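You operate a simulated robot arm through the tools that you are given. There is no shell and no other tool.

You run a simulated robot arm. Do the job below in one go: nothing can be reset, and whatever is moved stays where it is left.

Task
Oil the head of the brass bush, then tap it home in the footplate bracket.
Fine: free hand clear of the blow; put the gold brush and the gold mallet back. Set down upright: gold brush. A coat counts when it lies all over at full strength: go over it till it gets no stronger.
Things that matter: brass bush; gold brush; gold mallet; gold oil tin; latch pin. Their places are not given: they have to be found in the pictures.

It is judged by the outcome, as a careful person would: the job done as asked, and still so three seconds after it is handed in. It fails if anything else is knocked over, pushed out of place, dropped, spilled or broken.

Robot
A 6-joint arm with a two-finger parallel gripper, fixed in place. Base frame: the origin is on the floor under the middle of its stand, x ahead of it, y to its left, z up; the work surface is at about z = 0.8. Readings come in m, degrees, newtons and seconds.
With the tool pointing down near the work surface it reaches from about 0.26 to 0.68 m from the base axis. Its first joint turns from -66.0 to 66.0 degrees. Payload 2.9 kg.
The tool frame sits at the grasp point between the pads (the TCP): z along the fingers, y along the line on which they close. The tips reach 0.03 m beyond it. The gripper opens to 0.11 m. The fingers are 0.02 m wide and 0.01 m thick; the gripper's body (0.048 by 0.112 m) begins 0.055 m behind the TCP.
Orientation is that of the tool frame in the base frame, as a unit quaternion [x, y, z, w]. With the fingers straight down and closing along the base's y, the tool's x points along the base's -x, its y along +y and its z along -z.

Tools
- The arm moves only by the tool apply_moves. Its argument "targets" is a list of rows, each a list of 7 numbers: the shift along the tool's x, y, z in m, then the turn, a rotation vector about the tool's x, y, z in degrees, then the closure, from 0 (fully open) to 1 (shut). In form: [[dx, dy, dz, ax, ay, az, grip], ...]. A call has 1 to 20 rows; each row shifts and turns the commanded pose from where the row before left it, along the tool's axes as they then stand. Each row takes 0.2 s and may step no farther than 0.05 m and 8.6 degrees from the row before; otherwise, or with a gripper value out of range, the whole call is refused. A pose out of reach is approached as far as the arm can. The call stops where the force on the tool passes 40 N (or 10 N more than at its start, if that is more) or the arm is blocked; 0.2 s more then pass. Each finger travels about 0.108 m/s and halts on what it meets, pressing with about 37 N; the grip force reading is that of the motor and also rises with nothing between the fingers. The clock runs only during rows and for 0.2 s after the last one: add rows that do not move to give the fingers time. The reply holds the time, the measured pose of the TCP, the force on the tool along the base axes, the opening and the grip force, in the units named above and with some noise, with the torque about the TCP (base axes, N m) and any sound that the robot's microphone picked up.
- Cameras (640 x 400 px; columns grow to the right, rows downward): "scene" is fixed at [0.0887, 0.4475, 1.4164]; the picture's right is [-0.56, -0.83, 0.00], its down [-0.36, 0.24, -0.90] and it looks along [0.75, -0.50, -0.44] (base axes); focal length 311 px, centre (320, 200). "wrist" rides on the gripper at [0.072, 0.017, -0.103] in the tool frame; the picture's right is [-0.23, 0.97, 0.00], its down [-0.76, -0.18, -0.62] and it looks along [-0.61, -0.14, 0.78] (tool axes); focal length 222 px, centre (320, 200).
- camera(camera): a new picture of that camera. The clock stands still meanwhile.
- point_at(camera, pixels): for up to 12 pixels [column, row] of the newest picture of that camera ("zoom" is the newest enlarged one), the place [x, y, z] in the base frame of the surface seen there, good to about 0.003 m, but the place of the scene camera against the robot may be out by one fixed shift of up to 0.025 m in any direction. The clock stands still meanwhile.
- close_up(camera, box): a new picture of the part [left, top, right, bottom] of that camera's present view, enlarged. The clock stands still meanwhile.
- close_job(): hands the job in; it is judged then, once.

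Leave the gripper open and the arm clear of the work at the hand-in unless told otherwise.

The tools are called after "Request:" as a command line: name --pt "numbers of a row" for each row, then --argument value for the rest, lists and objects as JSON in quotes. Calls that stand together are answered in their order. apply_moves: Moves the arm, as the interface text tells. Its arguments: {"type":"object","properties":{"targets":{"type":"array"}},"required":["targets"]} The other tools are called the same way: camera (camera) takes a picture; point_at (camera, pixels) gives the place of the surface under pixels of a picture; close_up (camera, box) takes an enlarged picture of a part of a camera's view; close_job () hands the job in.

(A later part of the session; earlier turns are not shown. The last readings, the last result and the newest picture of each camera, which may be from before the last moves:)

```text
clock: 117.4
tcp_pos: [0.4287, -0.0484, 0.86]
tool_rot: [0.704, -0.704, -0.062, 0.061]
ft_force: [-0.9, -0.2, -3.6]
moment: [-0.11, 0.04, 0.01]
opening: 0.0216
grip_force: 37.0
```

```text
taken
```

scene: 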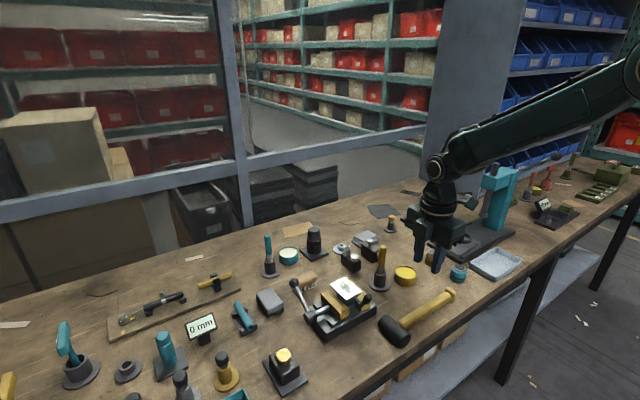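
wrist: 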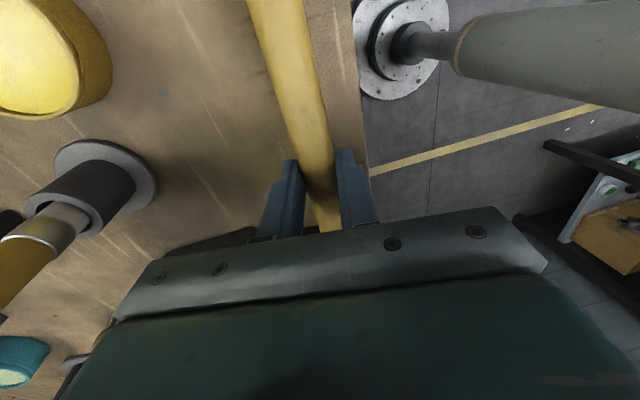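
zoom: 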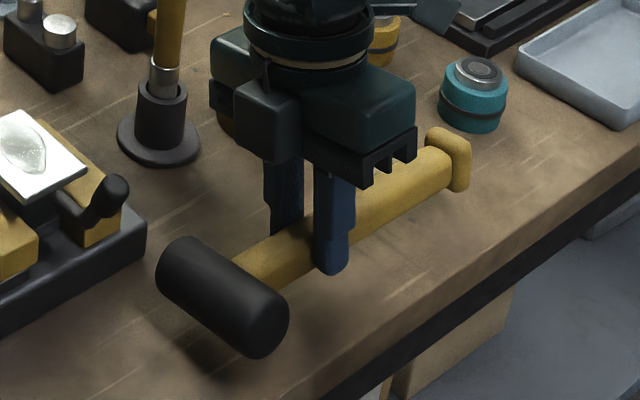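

The mallet is off the bench: weight about 3.5 N, with the centre of mass toward the head. I'll lift higher and check how the head sits relative to the fingers.

Request:
apply_moves --pt "0 0.007 -0.0394 0 0 0 1.0" --pt "0 0.007 -0.0394 0 0 0 1.0" --pt "0 0.007 -0.0394 0 0 0 1.0" --pt "0 0 0 0 0 0 1.0"

Request:
camera --camera "scene"

Request:
close_up --camera "scene" --box '[370, 200, 490, 300]'

Request:
camera --camera "wrist"

```text
clock: 118.4
tcp_pos: [0.4303, -0.0481, 0.9782]
tool_rot: [-0.704, 0.705, 0.062, -0.062]
ft_force: [-0.9, 0.0, -3.1]
moment: [-0.14, -0.02, 0.01]
opening: 0.0215
grip_force: 36.8
```

```text
taken
```

scene: 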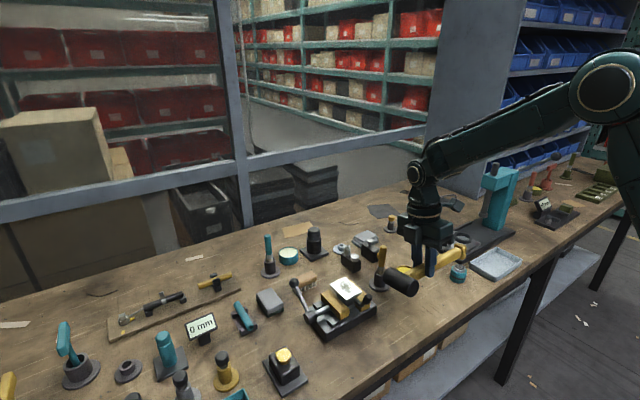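

```text
4.00 times, centred on (430, 250) of scene
```

zoom: 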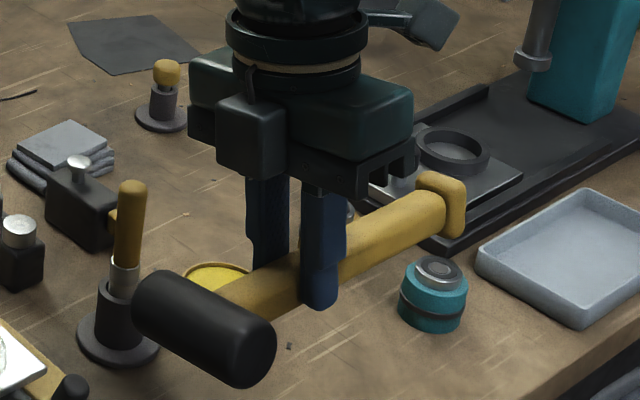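

```text
taken
```

wrist: 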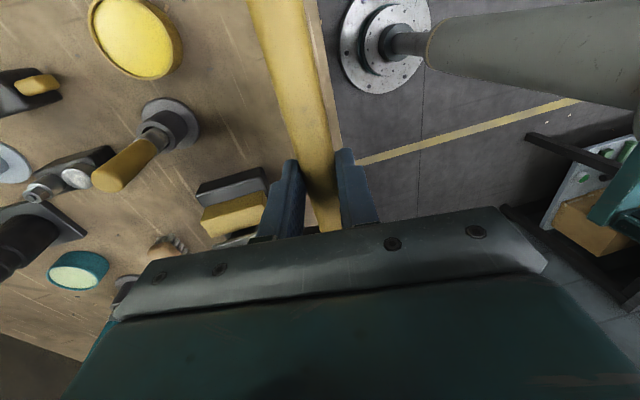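

The mallet is level along its handle. I'll measure the head's tilt by points along its top.

Request:
point_at --camera "scene" --pixels '[[390, 270], [395, 272], [400, 275], [405, 278], [410, 281], [412, 289], [417, 285], [384, 273], [420, 270], [440, 258], [456, 247], [404, 290]]'

```text
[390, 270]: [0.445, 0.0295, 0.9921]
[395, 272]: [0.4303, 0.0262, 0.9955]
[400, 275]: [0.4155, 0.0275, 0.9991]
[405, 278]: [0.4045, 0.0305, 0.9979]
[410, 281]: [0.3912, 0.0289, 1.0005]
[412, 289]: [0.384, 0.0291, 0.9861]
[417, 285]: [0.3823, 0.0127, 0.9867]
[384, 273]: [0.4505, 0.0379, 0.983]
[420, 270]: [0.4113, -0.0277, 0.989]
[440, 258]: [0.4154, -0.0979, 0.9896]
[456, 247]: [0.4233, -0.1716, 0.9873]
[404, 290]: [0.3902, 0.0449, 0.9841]
```

The head's top rises about 9° toward the robot. So the flat-sided handle has settled square to the pads, and the head axis is now exactly along the closing direction. For a flat blow the tool should be as near horizontal as possible. I'll level the tool, rise and carry the mallet over to the bracket side, well above everything.

Request:
apply_moves --pt "0 0 -0.02 5 0 0 1.0" --pt "0 0 -0.03 5 0 0 1.0" --pt "-0.04 -0.002 0 0 0 0 1.0" --pt "-0.04 -0.002 0 0 0 0 1.0" --pt "-0.04 -0.002 0 0 0 0 1.0" --pt "-0.04 -0.002 0 0 0 0 1.0" --pt "-0.04 -0.002 0 0 0 0 1.0" --pt "-0.04 -0.002 0 0 0 0 1.0" --pt "0 0 0 0 0 0 1.0"

Request:
camera --camera "scene"

```text
clock: 120.4
tcp_pos: [0.447, 0.1953, 1.0299]
tool_rot: [-0.707, 0.707, -0.001, 0.001]
ft_force: [0.1, 0.2, -2.6]
moment: [-0.14, 0.0, 0.0]
opening: 0.0214
grip_force: 37.2
```

```text
taken
```

scene: 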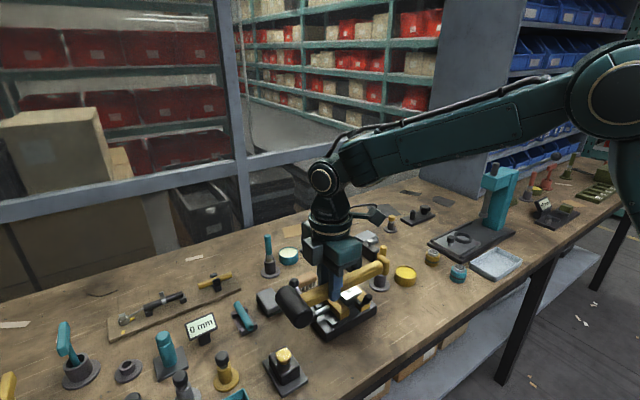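

Next I'll turn 30° clockwise in the air and tilt to 42°, at this height.

Request:
apply_moves --pt "0 0 0 0 0 8.5 1.0" --pt "0 0 0 0 0 8.5 1.0" --pt "0 0 0 0 0 8.5 1.0" --pt "0 0 0 0 0 4.5 1.0" --pt "0 0 0 8.5 0 0 1.0" --pt "0 0 0 8.5 0 0 1.0" --pt "0 0 0 8.5 0 0 1.0" --pt "0 0 0 8.5 0 0 1.0" --pt "0 0 0 8.5 0 0 1.0" --pt "0 0 0 0 0 0 1.0"

Request:
apply_moves --pt "0 0 0 8.5 0 0 1.0" --pt "0 0 0 8.5 0 0 1.0" --pt "0 0 0 8.5 0 0 1.0" --pt "0 0 0 0 0 0 1.0"

Request:
camera --camera "scene"

```text
clock: 122.6
tcp_pos: [0.4464, 0.1925, 1.0292]
tool_rot: [-0.466, 0.807, -0.314, 0.182]
ft_force: [0.0, 0.3, -2.5]
moment: [-0.11, 0.1, 0.0]
opening: 0.0213
grip_force: 36.8
```

```text
clock: 123.6
tcp_pos: [0.4469, 0.1901, 1.028]
tool_rot: [-0.414, 0.718, -0.485, 0.28]
ft_force: [0.3, 0.2, -3.6]
moment: [-0.07, 0.12, 0.01]
opening: 0.0216
grip_force: 37.3
```

```text
taken
```

scene: 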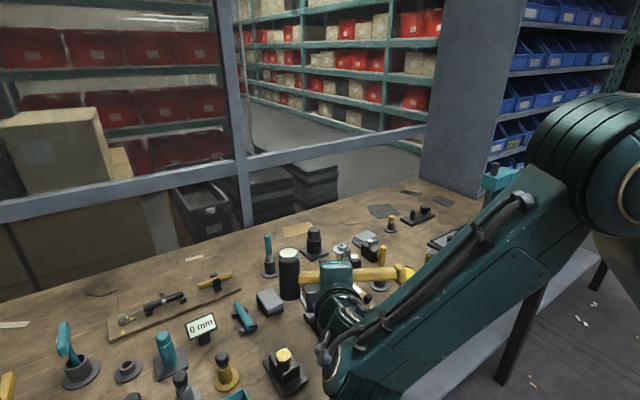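

68° is reached with the mallet held firmly. I'll lower toward the bush, stopping with the head's bottom about 45 mm above it, and then increase the tilt.

Request:
apply_moves --pt "-0.0109 0.0411 0.0024 0 0 0 1.0" --pt "-0.0109 0.0411 0.0024 0 0 0 1.0" --pt "0 0 0 0 0 0 1.0"

Request:
apply_moves --pt "0 0 0 6 0 0 1.0" --pt "0 0 0 6 0 0 1.0" --pt "0 0 0 0 0 0 1.0"

Request:
apply_moves --pt "0 0 0 5 0 0 1.0" --pt "0 0 0 0 0 0 1.0"

Request:
camera --camera "scene"

Request:
camera --camera "wrist"

```text
clock: 124.4
tcp_pos: [0.4332, 0.2233, 0.9497]
tool_rot: [-0.415, 0.718, -0.484, 0.28]
ft_force: [0.0, -0.4, -3.2]
moment: [-0.04, 0.07, 0.02]
opening: 0.0212
grip_force: 37.8
```

```text
clock: 125.2
tcp_pos: [0.4336, 0.2242, 0.9507]
tool_rot: [-0.383, 0.663, -0.557, 0.321]
ft_force: [0.1, 0.7, -2.9]
moment: [-0.07, 0.12, 0.0]
opening: 0.0212
grip_force: 37.0
```

```text
clock: 125.8
tcp_pos: [0.4382, 0.2212, 0.9507]
tool_rot: [-0.373, 0.643, -0.578, 0.336]
ft_force: [-0.2, 0.2, -2.8]
moment: [-0.05, 0.11, 0.0]
opening: 0.0214
grip_force: 36.9
out of reach, approached as far as the arm can: row 1
```

```text
taken
```

scene: 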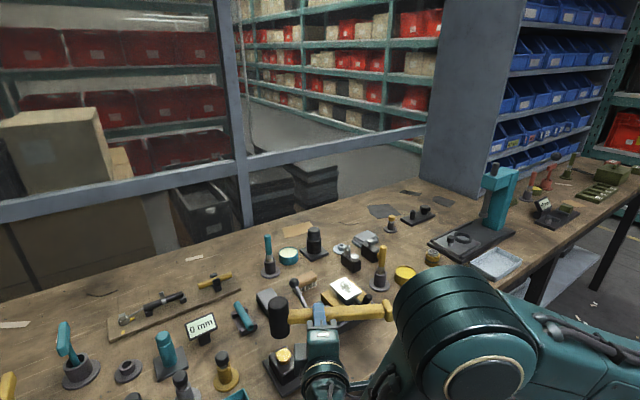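

```text
taken
```

wrist: 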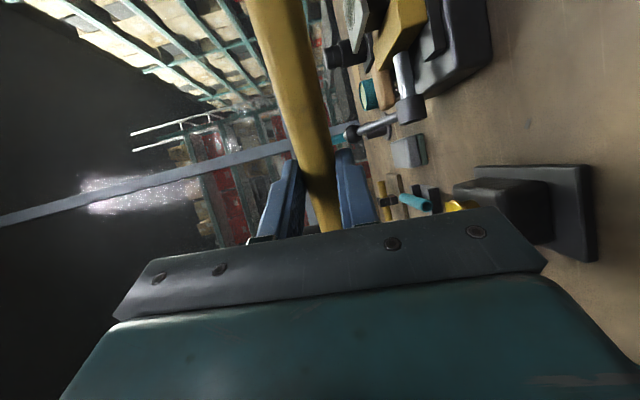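

The arm's limit here is about 84°. I'll use 80°, which I know also works lower down; the face will then be within 10° of flat. I'll set 80° and compare the head's position with the bush in the scene view.

Request:
apply_moves --pt "0 0 0 -4 0 0 1.0" --pt "0 0 0 0 0 0 1.0"

Request:
camera --camera "scene"

Request:
close_up --camera "scene" --box '[220, 280, 400, 400]'

```text
clock: 126.4
tcp_pos: [0.4379, 0.2202, 0.9509]
tool_rot: [-0.38, 0.659, -0.563, 0.325]
ft_force: [-0.1, 0.0, -2.6]
moment: [-0.06, 0.11, 0.0]
opening: 0.0217
grip_force: 36.8
```

```text
taken
```

scene: 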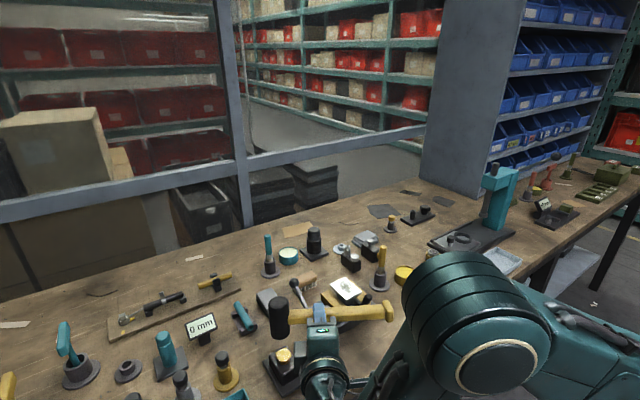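

```text
3.33 times, centred on (310, 340) of scene
```

zoom: 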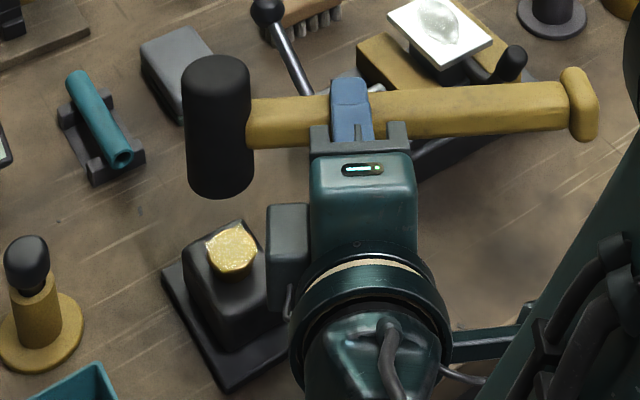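

Now I'll measure points down the head's side, along the handle and on the bush, all in the same view so the camera shift cancels.

Request:
point_at --camera "scene" --pixels '[[278, 305], [278, 315], [278, 325], [278, 334], [271, 320], [286, 320], [278, 338], [300, 311], [285, 353], [281, 354], [283, 358], [283, 350]]'

Request:
close_up --camera "scene" --box '[250, 290, 320, 370]'

```text
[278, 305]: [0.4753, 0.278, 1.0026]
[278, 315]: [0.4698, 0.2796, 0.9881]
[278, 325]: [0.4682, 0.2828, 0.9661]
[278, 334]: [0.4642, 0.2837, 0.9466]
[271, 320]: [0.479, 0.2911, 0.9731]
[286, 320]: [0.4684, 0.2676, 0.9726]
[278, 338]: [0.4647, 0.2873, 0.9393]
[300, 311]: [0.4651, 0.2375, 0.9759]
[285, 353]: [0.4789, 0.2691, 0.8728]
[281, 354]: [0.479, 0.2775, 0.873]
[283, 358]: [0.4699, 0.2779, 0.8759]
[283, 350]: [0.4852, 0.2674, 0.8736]
```

```text
5.00 times, centred on (285, 330) of scene
```

zoom: 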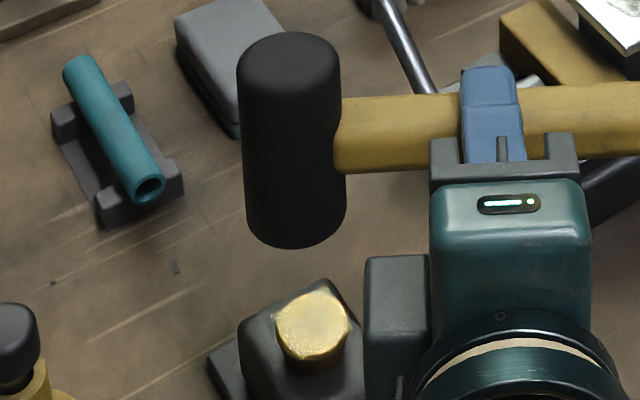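

In the same frame, the striking face is centred within about 4 mm of the bush and its lowest edge is about 57 mm above it. I'll shift 4 mm toward the robot so the contact edge lies inside the ring, and lower 40 mm in air to check that the final height is reachable.

Request:
apply_moves --pt "0.0033 0.02 0.0025 0 0 0 1.0" --pt "0 0.0199 0.0018 0 0 0 1.0" --pt "0 0 0 0 0 0 1.0"

Request:
camera --camera "scene"

Request:
close_up --camera "scene" --box '[250, 310, 320, 390]'

```text
clock: 127.2
tcp_pos: [0.4337, 0.2205, 0.9108]
tool_rot: [-0.38, 0.658, -0.563, 0.324]
ft_force: [0.0, 0.4, -2.7]
moment: [-0.08, 0.12, -0.02]
opening: 0.0215
grip_force: 36.8
```

```text
taken
```

scene: 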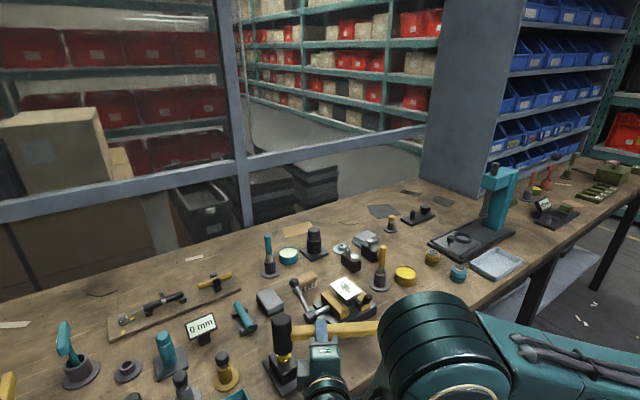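

```text
5.00 times, centred on (285, 350) of scene
```

zoom: 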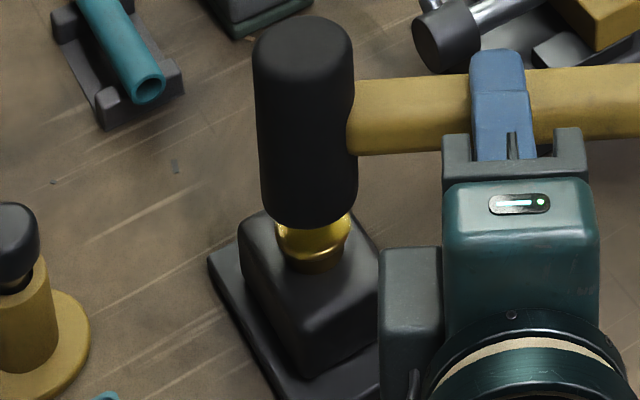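

The head sits right above the bush with the reach confirmed. I'll start with a moderate tap: rise 60 mm, swing straight down at 0.15 m/s to about 12 mm below the contact height, and come back up.

Request:
apply_moves --pt "0 -0.0296 -0.0052 0 0 0 1.0" --pt "0 -0.0296 -0.0052 0 0 0 1.0" --pt "0 0 0 0 0 0 1.0" --pt "0 0.0296 0.0052 0 0 0 1.0" --pt "0 0.0296 0.0052 0 0 0 1.0" --pt "0 0.0296 0.0052 0 0 0 1.0" --pt "0 -0.0296 -0.0052 0 0 0 1.0"

Request:
close_up --camera "scene" --box '[250, 310, 320, 390]'

```text
clock: 128.8
tcp_pos: [0.436, 0.2181, 0.9094]
tool_rot: [-0.381, 0.659, -0.561, 0.324]
ft_force: [-0.6, -0.7, -3.7]
moment: [-0.03, 0.15, 0.03]
opening: 0.0216
grip_force: 36.7
```

```text
5.00 times, centred on (285, 350) of scene
```

zoom: 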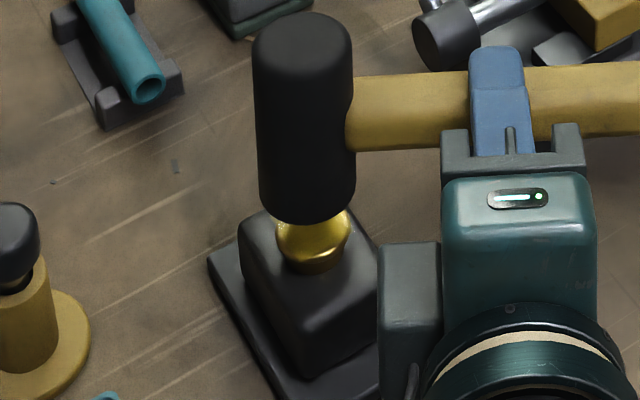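

No sound or force stop was reported. I'll rise 50 mm and look at the bush.

Request:
apply_moves --pt "0 -0.0296 -0.0052 0 0 0 1.0" --pt "0 -0.0296 -0.0052 0 0 0 1.0" --pt "0 0 0 0 0 0 1.0"

Request:
camera --camera "scene"

Request:
close_up --camera "scene" --box '[265, 335, 305, 375]'

Request:
point_at --camera "scene" --pixels '[[285, 354], [281, 355], [283, 357], [288, 355], [284, 352], [275, 370], [290, 368]]'

```text
clock: 129.6
tcp_pos: [0.4344, 0.2201, 0.9716]
tool_rot: [-0.38, 0.659, -0.562, 0.325]
ft_force: [-0.5, 1.1, -2.0]
moment: [-0.03, 0.14, 0.0]
opening: 0.0214
grip_force: 37.2
```

```text
taken
```

scene: 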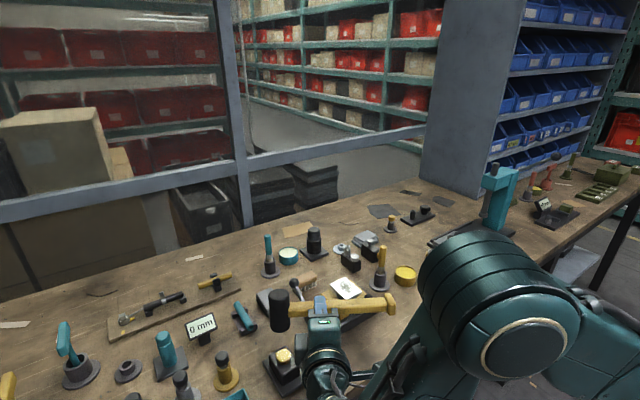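

```text
10.00 times, centred on (285, 355) of scene
```

zoom: 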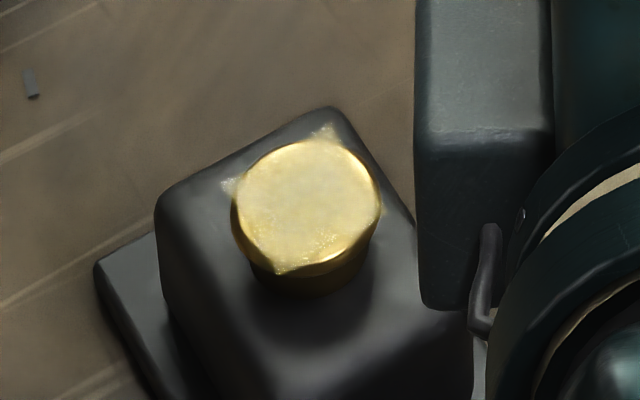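

```text
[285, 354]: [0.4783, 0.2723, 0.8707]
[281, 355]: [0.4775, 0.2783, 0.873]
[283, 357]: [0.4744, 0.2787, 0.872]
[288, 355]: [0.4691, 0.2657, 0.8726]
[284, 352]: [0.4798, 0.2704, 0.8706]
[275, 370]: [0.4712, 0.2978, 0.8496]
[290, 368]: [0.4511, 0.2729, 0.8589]
```

The tap moved the bush about 1.5 mm: less neck shows, with roughly 5 mm left. The coat is intact. Next I'll give a brisker tap at about 0.24 m/s.

Request:
apply_moves --pt "0 0.0419 0.0074 0 0 0 1.0" --pt "0 0.0483 0.0085 0 0 0 1.0" --pt "0 -0.0394 -0.0069 0 0 0 1.0" --pt "0 -0.0394 -0.0069 0 0 0 1.0" --pt "0 0 0 0 0 0 1.0"

Request:
camera --camera "scene"

Request:
close_up --camera "scene" --box '[265, 335, 305, 375]'

```text
clock: 130.8
tcp_pos: [0.4366, 0.2207, 0.9611]
tool_rot: [-0.38, 0.659, -0.562, 0.325]
ft_force: [0.5, 1.2, -3.7]
moment: [-0.04, 0.15, 0.0]
opening: 0.0215
grip_force: 37.5
```

```text
taken
```

scene: 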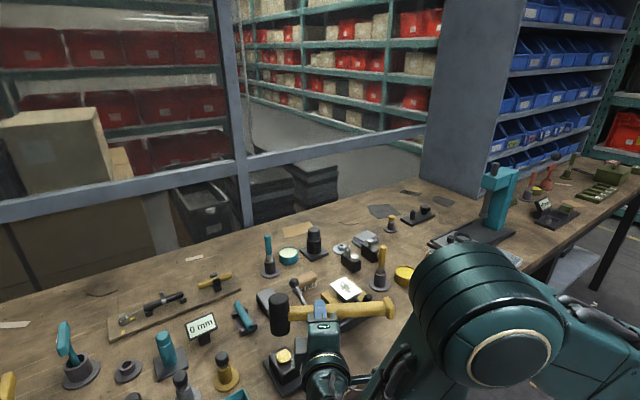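

```text
10.00 times, centred on (285, 355) of scene
```

zoom: 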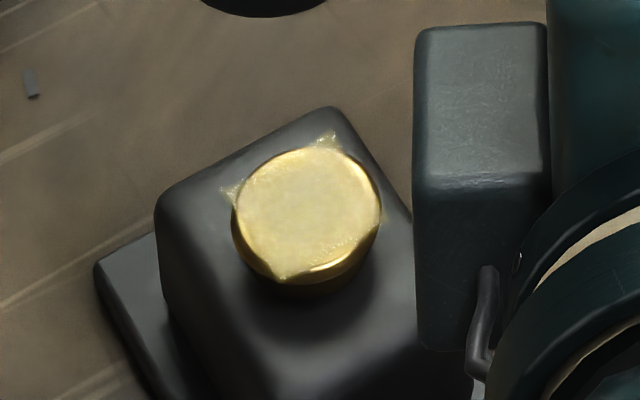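

It went down about 2 mm more, with only a thin band of neck (zoom rows 283–293) left. I'll give the same brisk tap again, slightly lower.

Request:
apply_moves --pt "0 0.0345 0.0061 0 0 0 1.0" --pt "0 0.0483 0.0085 0 0 0 1.0" --pt "0 -0.0394 -0.0069 0 0 0 1.0" --pt "0 -0.0394 -0.0069 0 0 0 1.0" --pt "0 0 0 0 0 0 1.0"

Request:
camera --camera "scene"

Request:
close_up --camera "scene" --box '[265, 335, 305, 375]'

```text
clock: 132.0
tcp_pos: [0.435, 0.2196, 0.9557]
tool_rot: [-0.38, 0.659, -0.563, 0.324]
ft_force: [0.5, 0.0, -3.2]
moment: [-0.06, 0.13, -0.05]
opening: 0.0217
grip_force: 37.2
```

```text
taken
```

scene: 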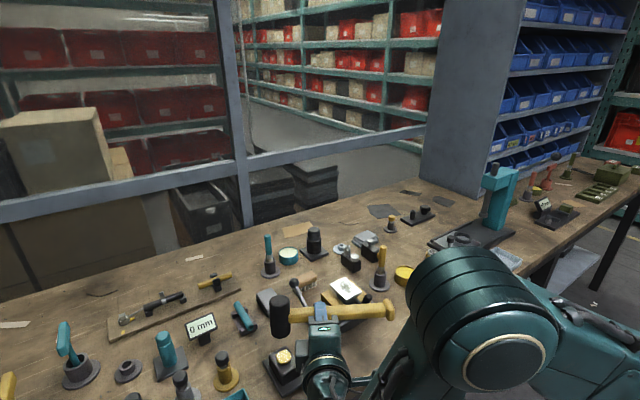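

```text
10.00 times, centred on (285, 355) of scene
```

zoom: 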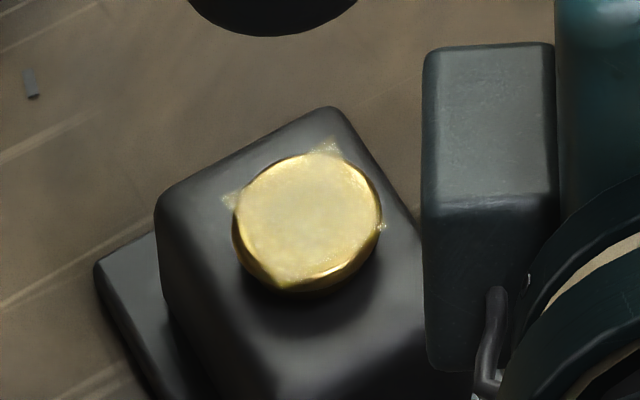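

It has moved further, and the flange is now close to the block. I'll repeat the tap until it goes no further.

Request:
apply_moves --pt "0 0.0345 0.0061 0 0 0 1.0" --pt "0 0.0483 0.0085 0 0 0 1.0" --pt "0 -0.0394 -0.0069 0 0 0 1.0" --pt "0 -0.0394 -0.0069 0 0 0 1.0" --pt "0 0 0 0 0 0 1.0"

Request:
camera --camera "scene"

Request:
close_up --camera "scene" --box '[265, 335, 305, 375]'

```text
clock: 133.2
tcp_pos: [0.4363, 0.2209, 0.9489]
tool_rot: [-0.38, 0.659, -0.563, 0.324]
ft_force: [-0.5, 0.0, -3.7]
moment: [-0.06, 0.14, 0.0]
opening: 0.0215
grip_force: 36.8
```

```text
taken
```

scene: 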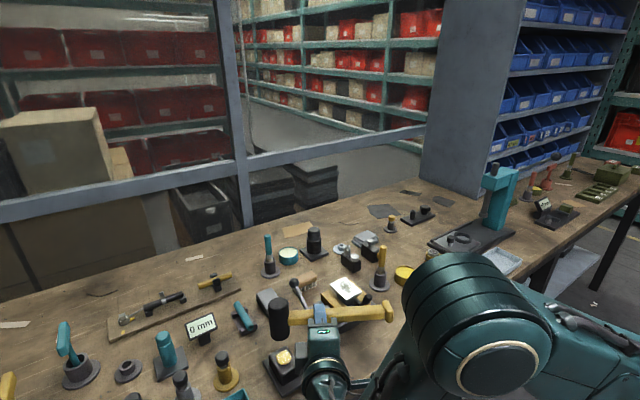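

```text
10.00 times, centred on (285, 355) of scene
```

zoom: 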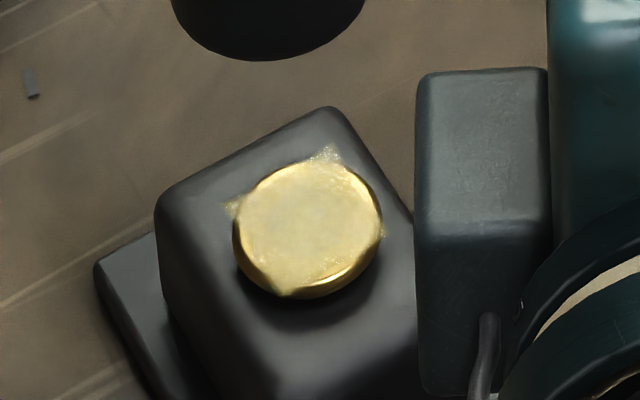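

Further still: the flange's lower edge is now at zoom row 300, nearly seated. I'll tap again.

Request:
apply_moves --pt "0 0.0345 0.0061 0 0 0 1.0" --pt "0 0.0483 0.0085 0 0 0 1.0" --pt "0 -0.0404 -0.0071 0 0 0 1.0" --pt "0 -0.0424 -0.0075 0 0 0 1.0" --pt "0 0 0 0 0 0 1.0"

Request:
camera --camera "scene"

Request:
close_up --camera "scene" --box '[265, 335, 305, 375]'

```text
clock: 134.4
tcp_pos: [0.4355, 0.2186, 0.9487]
tool_rot: [-0.381, 0.658, -0.563, 0.324]
ft_force: [-0.1, -0.9, -3.5]
moment: [-0.08, 0.14, 0.01]
opening: 0.0214
grip_force: 36.6
```

```text
taken
```

scene: 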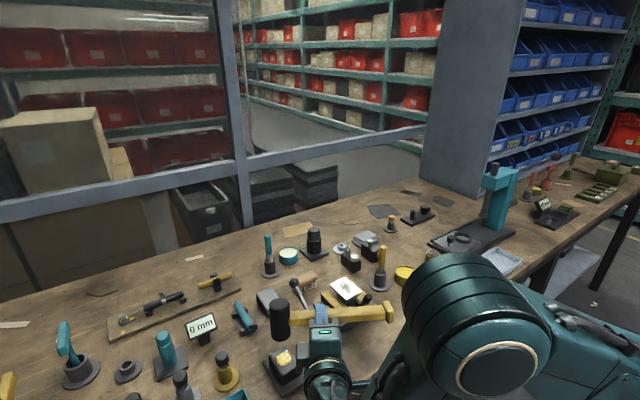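

```text
10.00 times, centred on (285, 355) of scene
```

zoom: 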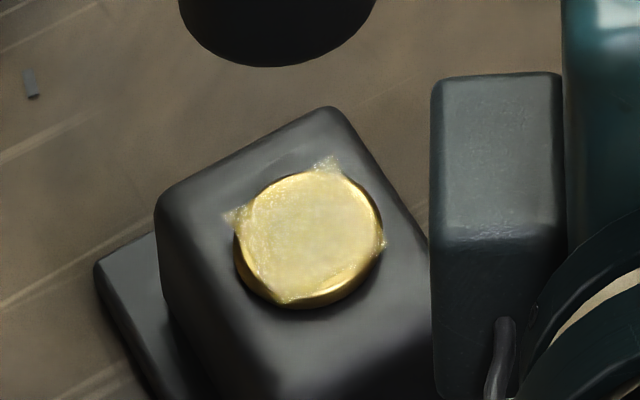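

The flange's lower edge is now at row 308 and looks nearly seated. I'll tap again to see whether it still moves.

Request:
apply_moves --pt "0 0.0345 0.0061 0 0 0 1.0" --pt "0 0.0483 0.0085 0 0 0 1.0" --pt "0 -0.0404 -0.0071 0 0 0 1.0" --pt "0 -0.0424 -0.0075 0 0 0 1.0" --pt "0 0 0 0 0 0 1.0"

Request:
camera --camera "scene"

Request:
close_up --camera "scene" --box '[265, 335, 305, 375]'

```text
clock: 135.6
tcp_pos: [0.4355, 0.219, 0.9504]
tool_rot: [-0.38, 0.659, -0.563, 0.324]
ft_force: [-0.2, 0.2, -3.9]
moment: [-0.07, 0.15, 0.01]
opening: 0.0213
grip_force: 37.5
```

```text
taken
```

scene: 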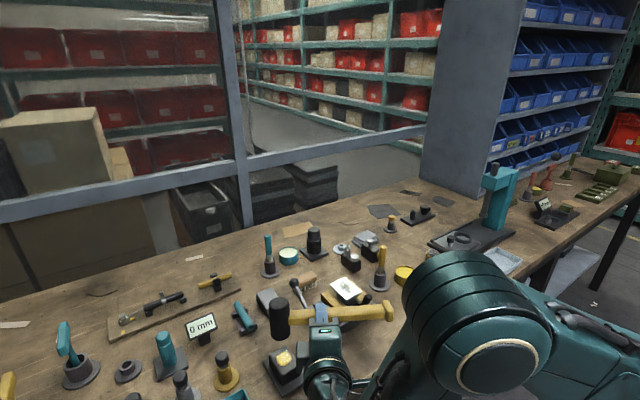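

```text
10.00 times, centred on (285, 355) of scene
```

zoom: 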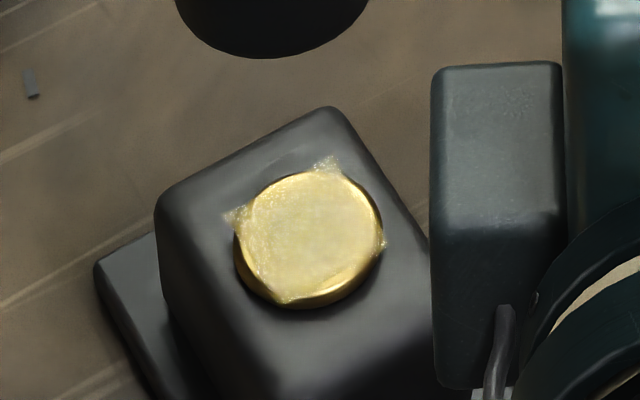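

There was no change between the last two taps, so it appears seated. I'll measure the head's height against the block's top, then give one firmer confirming tap.

Request:
point_at --camera "scene" --pixels '[[285, 357], [281, 358], [283, 360], [287, 358], [284, 355], [276, 366], [288, 369], [293, 365], [285, 370], [280, 370]]'

Request:
apply_moves --pt "0 0.0375 0.0066 0 0 0 1.0" --pt "0 0.0488 0.0086 0 0 0 1.0" --pt "0 0 0 0 0 0 1.0"

```text
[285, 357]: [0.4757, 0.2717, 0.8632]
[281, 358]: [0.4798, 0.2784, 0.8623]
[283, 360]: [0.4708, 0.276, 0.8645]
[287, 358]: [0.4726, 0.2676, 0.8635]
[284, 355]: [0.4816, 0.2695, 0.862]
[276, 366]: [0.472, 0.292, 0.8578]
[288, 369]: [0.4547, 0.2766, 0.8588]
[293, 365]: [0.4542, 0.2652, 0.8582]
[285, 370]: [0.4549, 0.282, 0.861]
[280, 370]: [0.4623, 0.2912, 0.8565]
```

```text
clock: 136.3
tcp_pos: [0.4349, 0.217, 0.8719]
tool_rot: [-0.372, 0.655, -0.569, 0.329]
ft_force: [-3.6, -2.9, 6.8]
moment: [0.32, -0.34, 0.05]
opening: 0.025
grip_force: 36.9
stopped in row 3: the force on the tool passed its limit at 42 N (the readings are from after the stop); the commanded pose is now the measured one
```

The firm press stopped at 42 N with the bush unmoved. Its head is 5 mm above the block top, which is the flange thickness, so it is home. I'll rise clear and check the bush and how the mallet sits in the grip.

Request:
apply_moves --pt "0 -0.0296 -0.0052 0 0 0 1.0" --pt "0 -0.0394 -0.0069 0 0 0 1.0" --pt "0 0 0 0 0 0 1.0"

Request:
camera --camera "scene"

Request:
close_up --camera "scene" --box '[265, 335, 305, 375]'

Request:
close_up --camera "scene" --box '[240, 280, 420, 400]'

```text
clock: 137.2
tcp_pos: [0.4316, 0.217, 0.9399]
tool_rot: [-0.373, 0.656, -0.568, 0.327]
ft_force: [0.4, 0.1, -3.9]
moment: [-0.12, 0.17, 0.01]
opening: 0.0217
grip_force: 37.5
```

```text
taken
```

scene: 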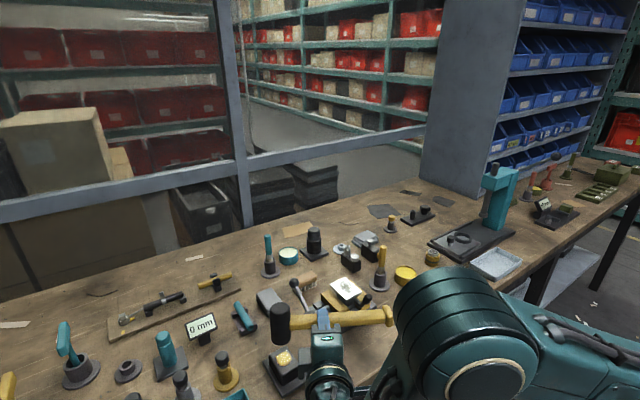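

```text
10.00 times, centred on (285, 355) of scene
```

zoom: 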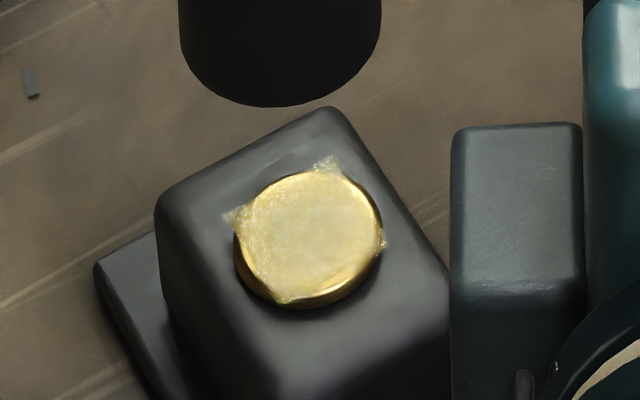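

```text
3.33 times, centred on (330, 340) of scene
```

zoom: 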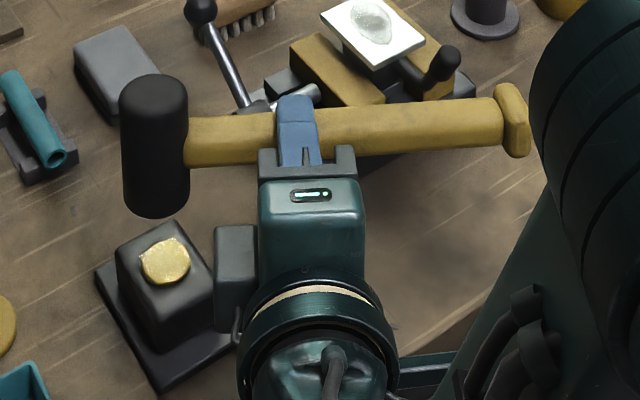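

The bush hasn't moved, the head is seated flush on the block and the coat is intact. Now I'll return the mallet: rise while levelling the tool back to vertical, then undo the 30° turn.

Request:
apply_moves --pt "0 -0.03 -0.004 0 0 0 1.0" --pt "0 -0.02 -0.003 -8.5 0 0 1.0" --pt "0 -0.02 -0.003 -8.5 0 0 1.0" --pt "0 0 0 -8.5 0 0 1.0" --pt "0 0 0 -8.5 0 0 1.0" --pt "0 0 0 -8.5 0 0 1.0" --pt "0 0 0 -8.5 0 0 1.0" --pt "0 0 0 -8.5 0 0 1.0" --pt "0 0 0 -8.5 0 0 1.0" --pt "0 0 0 -8.5 0 0 1.0" --pt "0 0 0 -5.5 0 0 1.0" --pt "0 0 0 0 0 -8.5 1.0" --pt "0 0 0 0 0 -8.5 1.0" --pt "0 0 0 0 0 -8.5 1.0" --pt "0 0 0 0 0 -4.5 1.0" --pt "0 0 0 0 0 0 1.0"

Request:
camera --camera "scene"

```text
clock: 140.6
tcp_pos: [0.4345, 0.2148, 1.0112]
tool_rot: [-0.704, 0.71, 0.002, 0.003]
ft_force: [0.8, -0.8, -3.7]
moment: [-0.17, -0.02, 0.01]
opening: 0.0215
grip_force: 37.3
```

```text
taken
```

scene: 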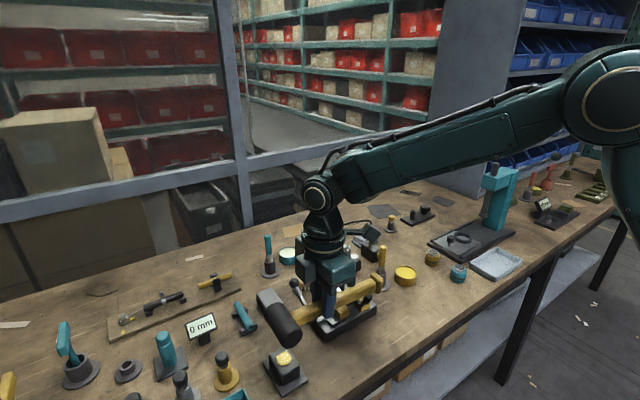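

The tool is upright again. I'll check in the wrist view whether the mallet still sits in the grip as when picked up.

Request:
camera --camera "wrist"

Request:
point_at --camera "scene" --pixels '[[268, 297], [275, 305], [282, 314], [290, 325], [308, 313], [350, 293], [372, 284], [262, 300]]'

Request:
close_up --camera "scene" --box '[245, 240, 405, 360]'

```text
taken
```

wrist: 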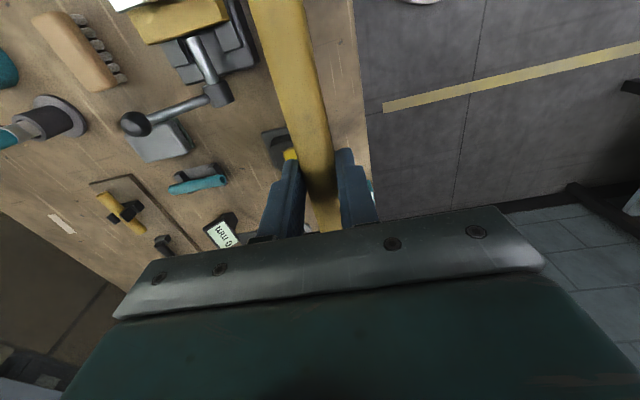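

```text
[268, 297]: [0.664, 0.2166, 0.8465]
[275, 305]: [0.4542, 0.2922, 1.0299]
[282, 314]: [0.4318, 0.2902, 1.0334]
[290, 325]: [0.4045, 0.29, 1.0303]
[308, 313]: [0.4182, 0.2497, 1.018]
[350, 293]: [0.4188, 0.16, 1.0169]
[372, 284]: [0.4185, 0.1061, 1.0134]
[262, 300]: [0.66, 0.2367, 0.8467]
```

```text
3.33 times, centred on (325, 300) of scene
```

zoom: 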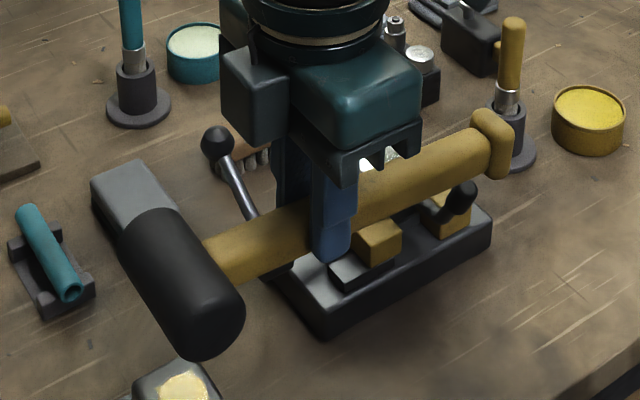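

The handle sits exactly as before in the grip and the head is level. I'll carry it back over its place at about x 0.425, y -0.048.

Request:
apply_moves --pt "0.0438 0.0016 0 0 0 -0.5 1.0" --pt "0.0438 0.0016 0 0 0 0 1.0" --pt "0.0438 0.0016 0 0 0 0 1.0" --pt "0.0438 0.0016 0 0 0 0 1.0" --pt "0.0438 0.0015 0 0 0 0 1.0" --pt "0.0438 0.0015 0 0 0 0 1.0" --pt "0 0 0.04 0 0 0 1.0" --pt "0 0 0.04 0 0 0 1.0" --pt "0 0 0.04 0 0 0 1.0" --pt "0 0 0 0 0 0 1.0"

Request:
camera --camera "scene"

Request:
close_up --camera "scene" --box '[360, 240, 480, 350]'

Request:
camera --camera "wrist"

```text
clock: 142.8
tcp_pos: [0.4247, -0.0459, 0.8887]
tool_rot: [0.708, -0.707, -0.001, -0.003]
ft_force: [0.1, -0.6, -4.0]
moment: [-0.14, 0.0, 0.01]
opening: 0.0215
grip_force: 36.6
```

```text
taken
```

scene: 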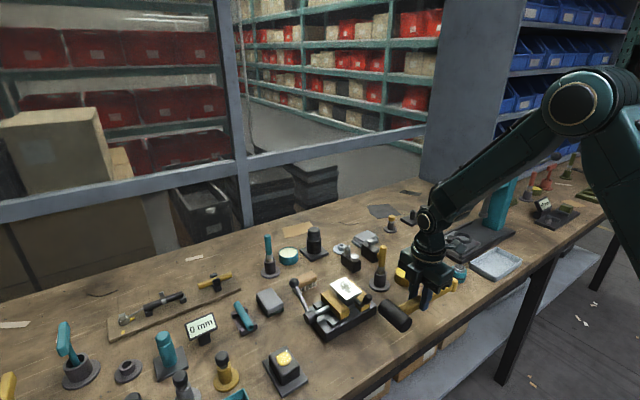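

```text
3.64 times, centred on (420, 295) of scene
```

zoom: 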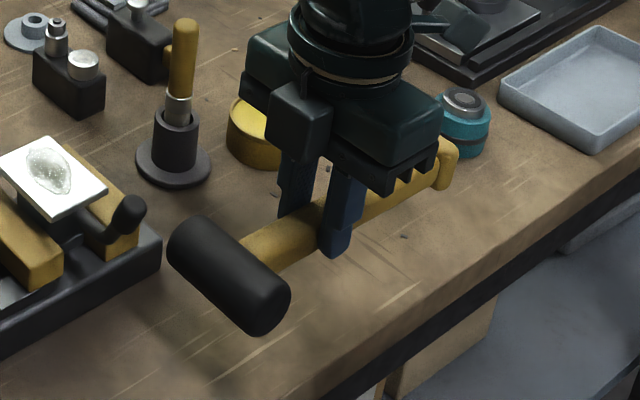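

```text
taken
```

wrist: 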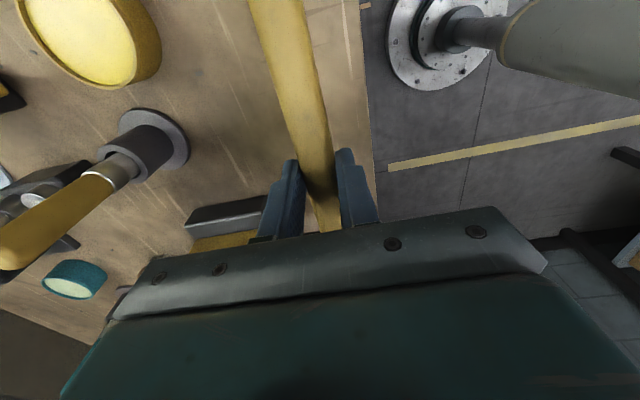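

It hangs over its old place, about 50 mm up. I'll lower it gently, watching the force for touchdown.

Request:
apply_moves --pt "0 0 0.025 0 0 0 1.0" --pt "0 0 0.015 0 0 0 1.0" --pt "0 0 0 0 0 0 1.0"

Request:
apply_moves --pt "0 0 0.004 0 0 0 1.0" --pt "0 0 0 0 0 0 1.0"

Request:
apply_moves --pt "0 0 0.002 0 0 0 1.0" --pt "0 0 0 0 0 0 1.0"

Request:
close_up --camera "scene" --box '[360, 240, 480, 350]'

```text
clock: 143.6
tcp_pos: [0.4251, -0.0463, 0.8488]
tool_rot: [-0.707, 0.707, 0.002, 0.003]
ft_force: [-0.5, -0.1, -2.0]
moment: [-0.12, 0.0, 0.01]
opening: 0.0215
grip_force: 37.3
```

```text
clock: 144.2
tcp_pos: [0.4261, -0.0448, 0.8455]
tool_rot: [0.708, -0.706, -0.002, -0.003]
ft_force: [-0.1, 4.7, 7.1]
moment: [-1.32, 0.15, -0.05]
opening: 0.0213
grip_force: 37.1
```

```text
clock: 144.8
tcp_pos: [0.4249, -0.045, 0.8429]
tool_rot: [-0.707, 0.707, 0.001, 0.004]
ft_force: [2.0, 6.9, 5.6]
moment: [-0.98, 0.06, 0.11]
opening: 0.0217
grip_force: 37.1
```

```text
3.64 times, centred on (420, 295) of scene
```

zoom: 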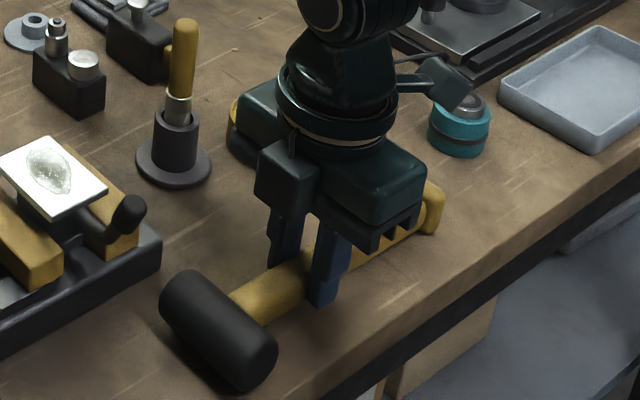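

The knob end touched first (torque about x), so the head end is slightly high, and the mallet is about 3–4 mm too far toward +y. I'll lift 5 mm, shift -3.5 mm in y, rotate 1.8° to level it, and lower again.

Request:
apply_moves --pt "0 0 -0.006 0 0 0 1.0" --pt "0.0035 0 0 0 1.8 0 1.0" --pt "0 0 0 0 0 0 1.0"

Request:
apply_moves --pt "0 0 0.004 0 0 0 1.0" --pt "0 0 0 0 0 0 1.0"

Request:
apply_moves --pt "0 0 0.002 0 0 0 1.0" --pt "0 0 0 0 0 0 1.0"

Request:
close_up --camera "scene" --box '[360, 240, 480, 350]'

```text
clock: 145.6
tcp_pos: [0.4259, -0.0487, 0.8502]
tool_rot: [0.707, -0.707, 0.01, 0.009]
ft_force: [-0.1, 0.2, -3.2]
moment: [-0.14, 0.0, 0.03]
opening: 0.0214
grip_force: 37.2
```

```text
clock: 146.2
tcp_pos: [0.425, -0.0494, 0.8462]
tool_rot: [0.707, -0.707, 0.01, 0.008]
ft_force: [-0.5, 0.2, -3.0]
moment: [-0.16, 0.02, 0.0]
opening: 0.0217
grip_force: 36.8
```

```text
clock: 146.8
tcp_pos: [0.4258, -0.0485, 0.8425]
tool_rot: [0.707, -0.707, 0.009, 0.007]
ft_force: [0.2, 0.6, -4.2]
moment: [-0.19, 0.0, 0.04]
opening: 0.0214
grip_force: 36.9
```

```text
3.64 times, centred on (420, 295) of scene
```

zoom: 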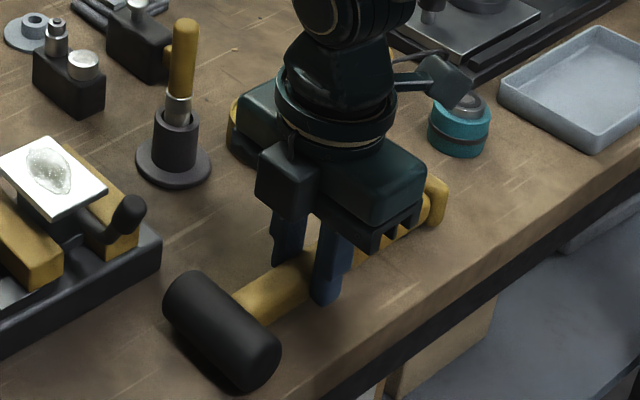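

No contact yet at z 0.8425. I'll continue down in 1.5 mm steps.

Request:
apply_moves --pt "0 0 0.0015 0 0 0 1.0" --pt "0 0 0 0 0 0 1.0"

Request:
apply_moves --pt "0 0 0.0015 0 0 0 1.0" --pt "0 0 0 0 0 0 1.0"

```text
clock: 147.3
tcp_pos: [0.4249, -0.0497, 0.8418]
tool_rot: [-0.707, 0.707, -0.009, -0.008]
ft_force: [0.5, 0.0, -3.3]
moment: [-0.15, 0.0, -0.04]
opening: 0.0214
grip_force: 36.7
```

```text
clock: 147.9
tcp_pos: [0.4262, -0.0496, 0.8419]
tool_rot: [0.707, -0.707, 0.009, 0.008]
ft_force: [-0.4, -0.4, 3.2]
moment: [0.35, 0.18, 0.03]
opening: 0.0215
grip_force: 37.5
```

The head is now resting on the bench (contact about 77 mm toward the head) and the knob is within a millimetre or two. I'll open the fingers slowly.

Request:
apply_moves --pt "0 0 0 0 -0.5 0 1.0" --pt "0 0 0.0005 0 0 0 1.0"

Request:
apply_moves --pt "0 0 0 0 0 0 0.85" --pt "0 0 0 0 0 0 0.78" --pt "0 0 0 0 0 0 0.72" --pt "0 0 0 0 0 0 0.66" --pt "0 0 0 0 0 0 0.64" --pt "0 0 0 0 0 0 0.64"

Request:
close_up --camera "scene" --box '[360, 240, 480, 350]'

```text
clock: 148.6
tcp_pos: [0.4252, -0.0488, 0.84]
tool_rot: [0.708, -0.707, 0.007, 0.007]
ft_force: [-0.8, 0.8, -2.1]
moment: [-0.37, 0.07, -0.12]
opening: 0.0214
grip_force: 36.8
```

```text
clock: 149.9
tcp_pos: [0.4264, -0.0491, 0.8406]
tool_rot: [0.707, -0.707, 0.006, 0.005]
ft_force: [0.3, 0.3, 0.3]
moment: [0.02, 0.0, -0.02]
opening: 0.0394
grip_force: 0.1
```

```text
3.64 times, centred on (420, 295) of scene
```

zoom: 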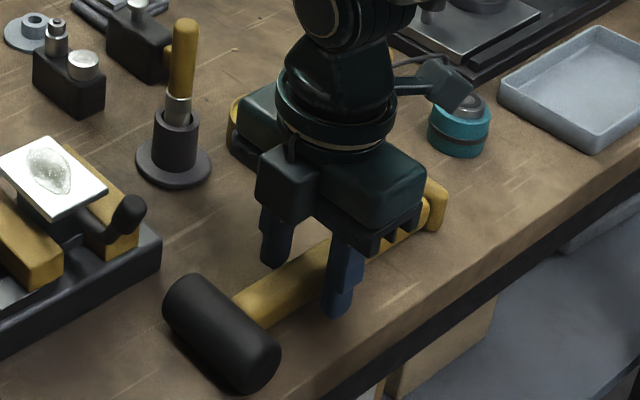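

The mallet is released and resting. I'll rise straight up and compare its place with the start.

Request:
apply_moves --pt "0 0 -0.02 0 0 0 0.64" --pt "0 0 -0.04 0 0 0 0.64" --pt "0 0 -0.045 0 0 0 0.64" --pt "0 0 -0.045 0 0 0 0.4" --pt "0 0 -0.045 0 0 0 0.2" --pt "0 0 0 0 0 0 0.0" --pt "0 0 0 0 0 0 0.0"

Request:
camera --camera "scene"

Request:
close_up --camera "scene" --box '[300, 220, 480, 350]'

Request:
point_at --camera "scene" --pixels '[[395, 328], [425, 310], [449, 294], [383, 249], [405, 272]]'

```text
clock: 151.6
tcp_pos: [0.426, -0.0462, 1.0344]
tool_rot: [-0.707, 0.707, -0.006, -0.005]
ft_force: [0.2, -1.1, -0.1]
moment: [-0.03, -0.01, 0.0]
opening: 0.11
grip_force: 0.1
```

```text
taken
```

scene: 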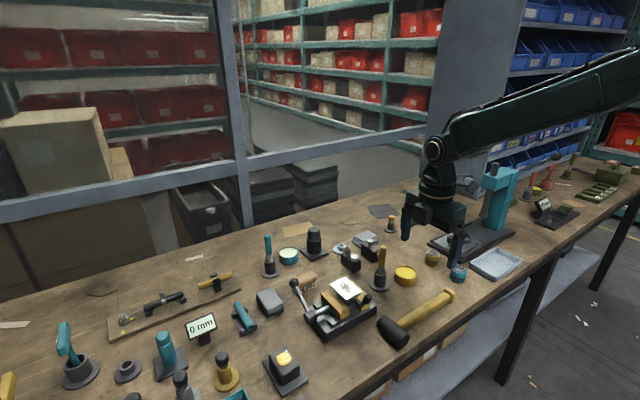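

```text
3.08 times, centred on (390, 285) of scene
```

zoom: 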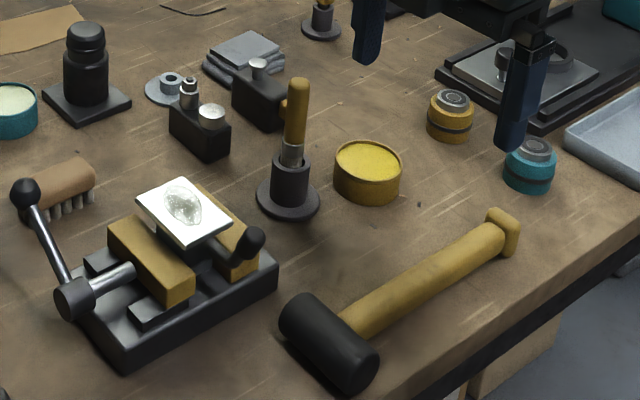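

```text
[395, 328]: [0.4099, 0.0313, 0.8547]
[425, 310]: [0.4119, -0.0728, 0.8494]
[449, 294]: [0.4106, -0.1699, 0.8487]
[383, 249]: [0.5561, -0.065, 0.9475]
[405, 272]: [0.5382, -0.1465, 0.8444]
```

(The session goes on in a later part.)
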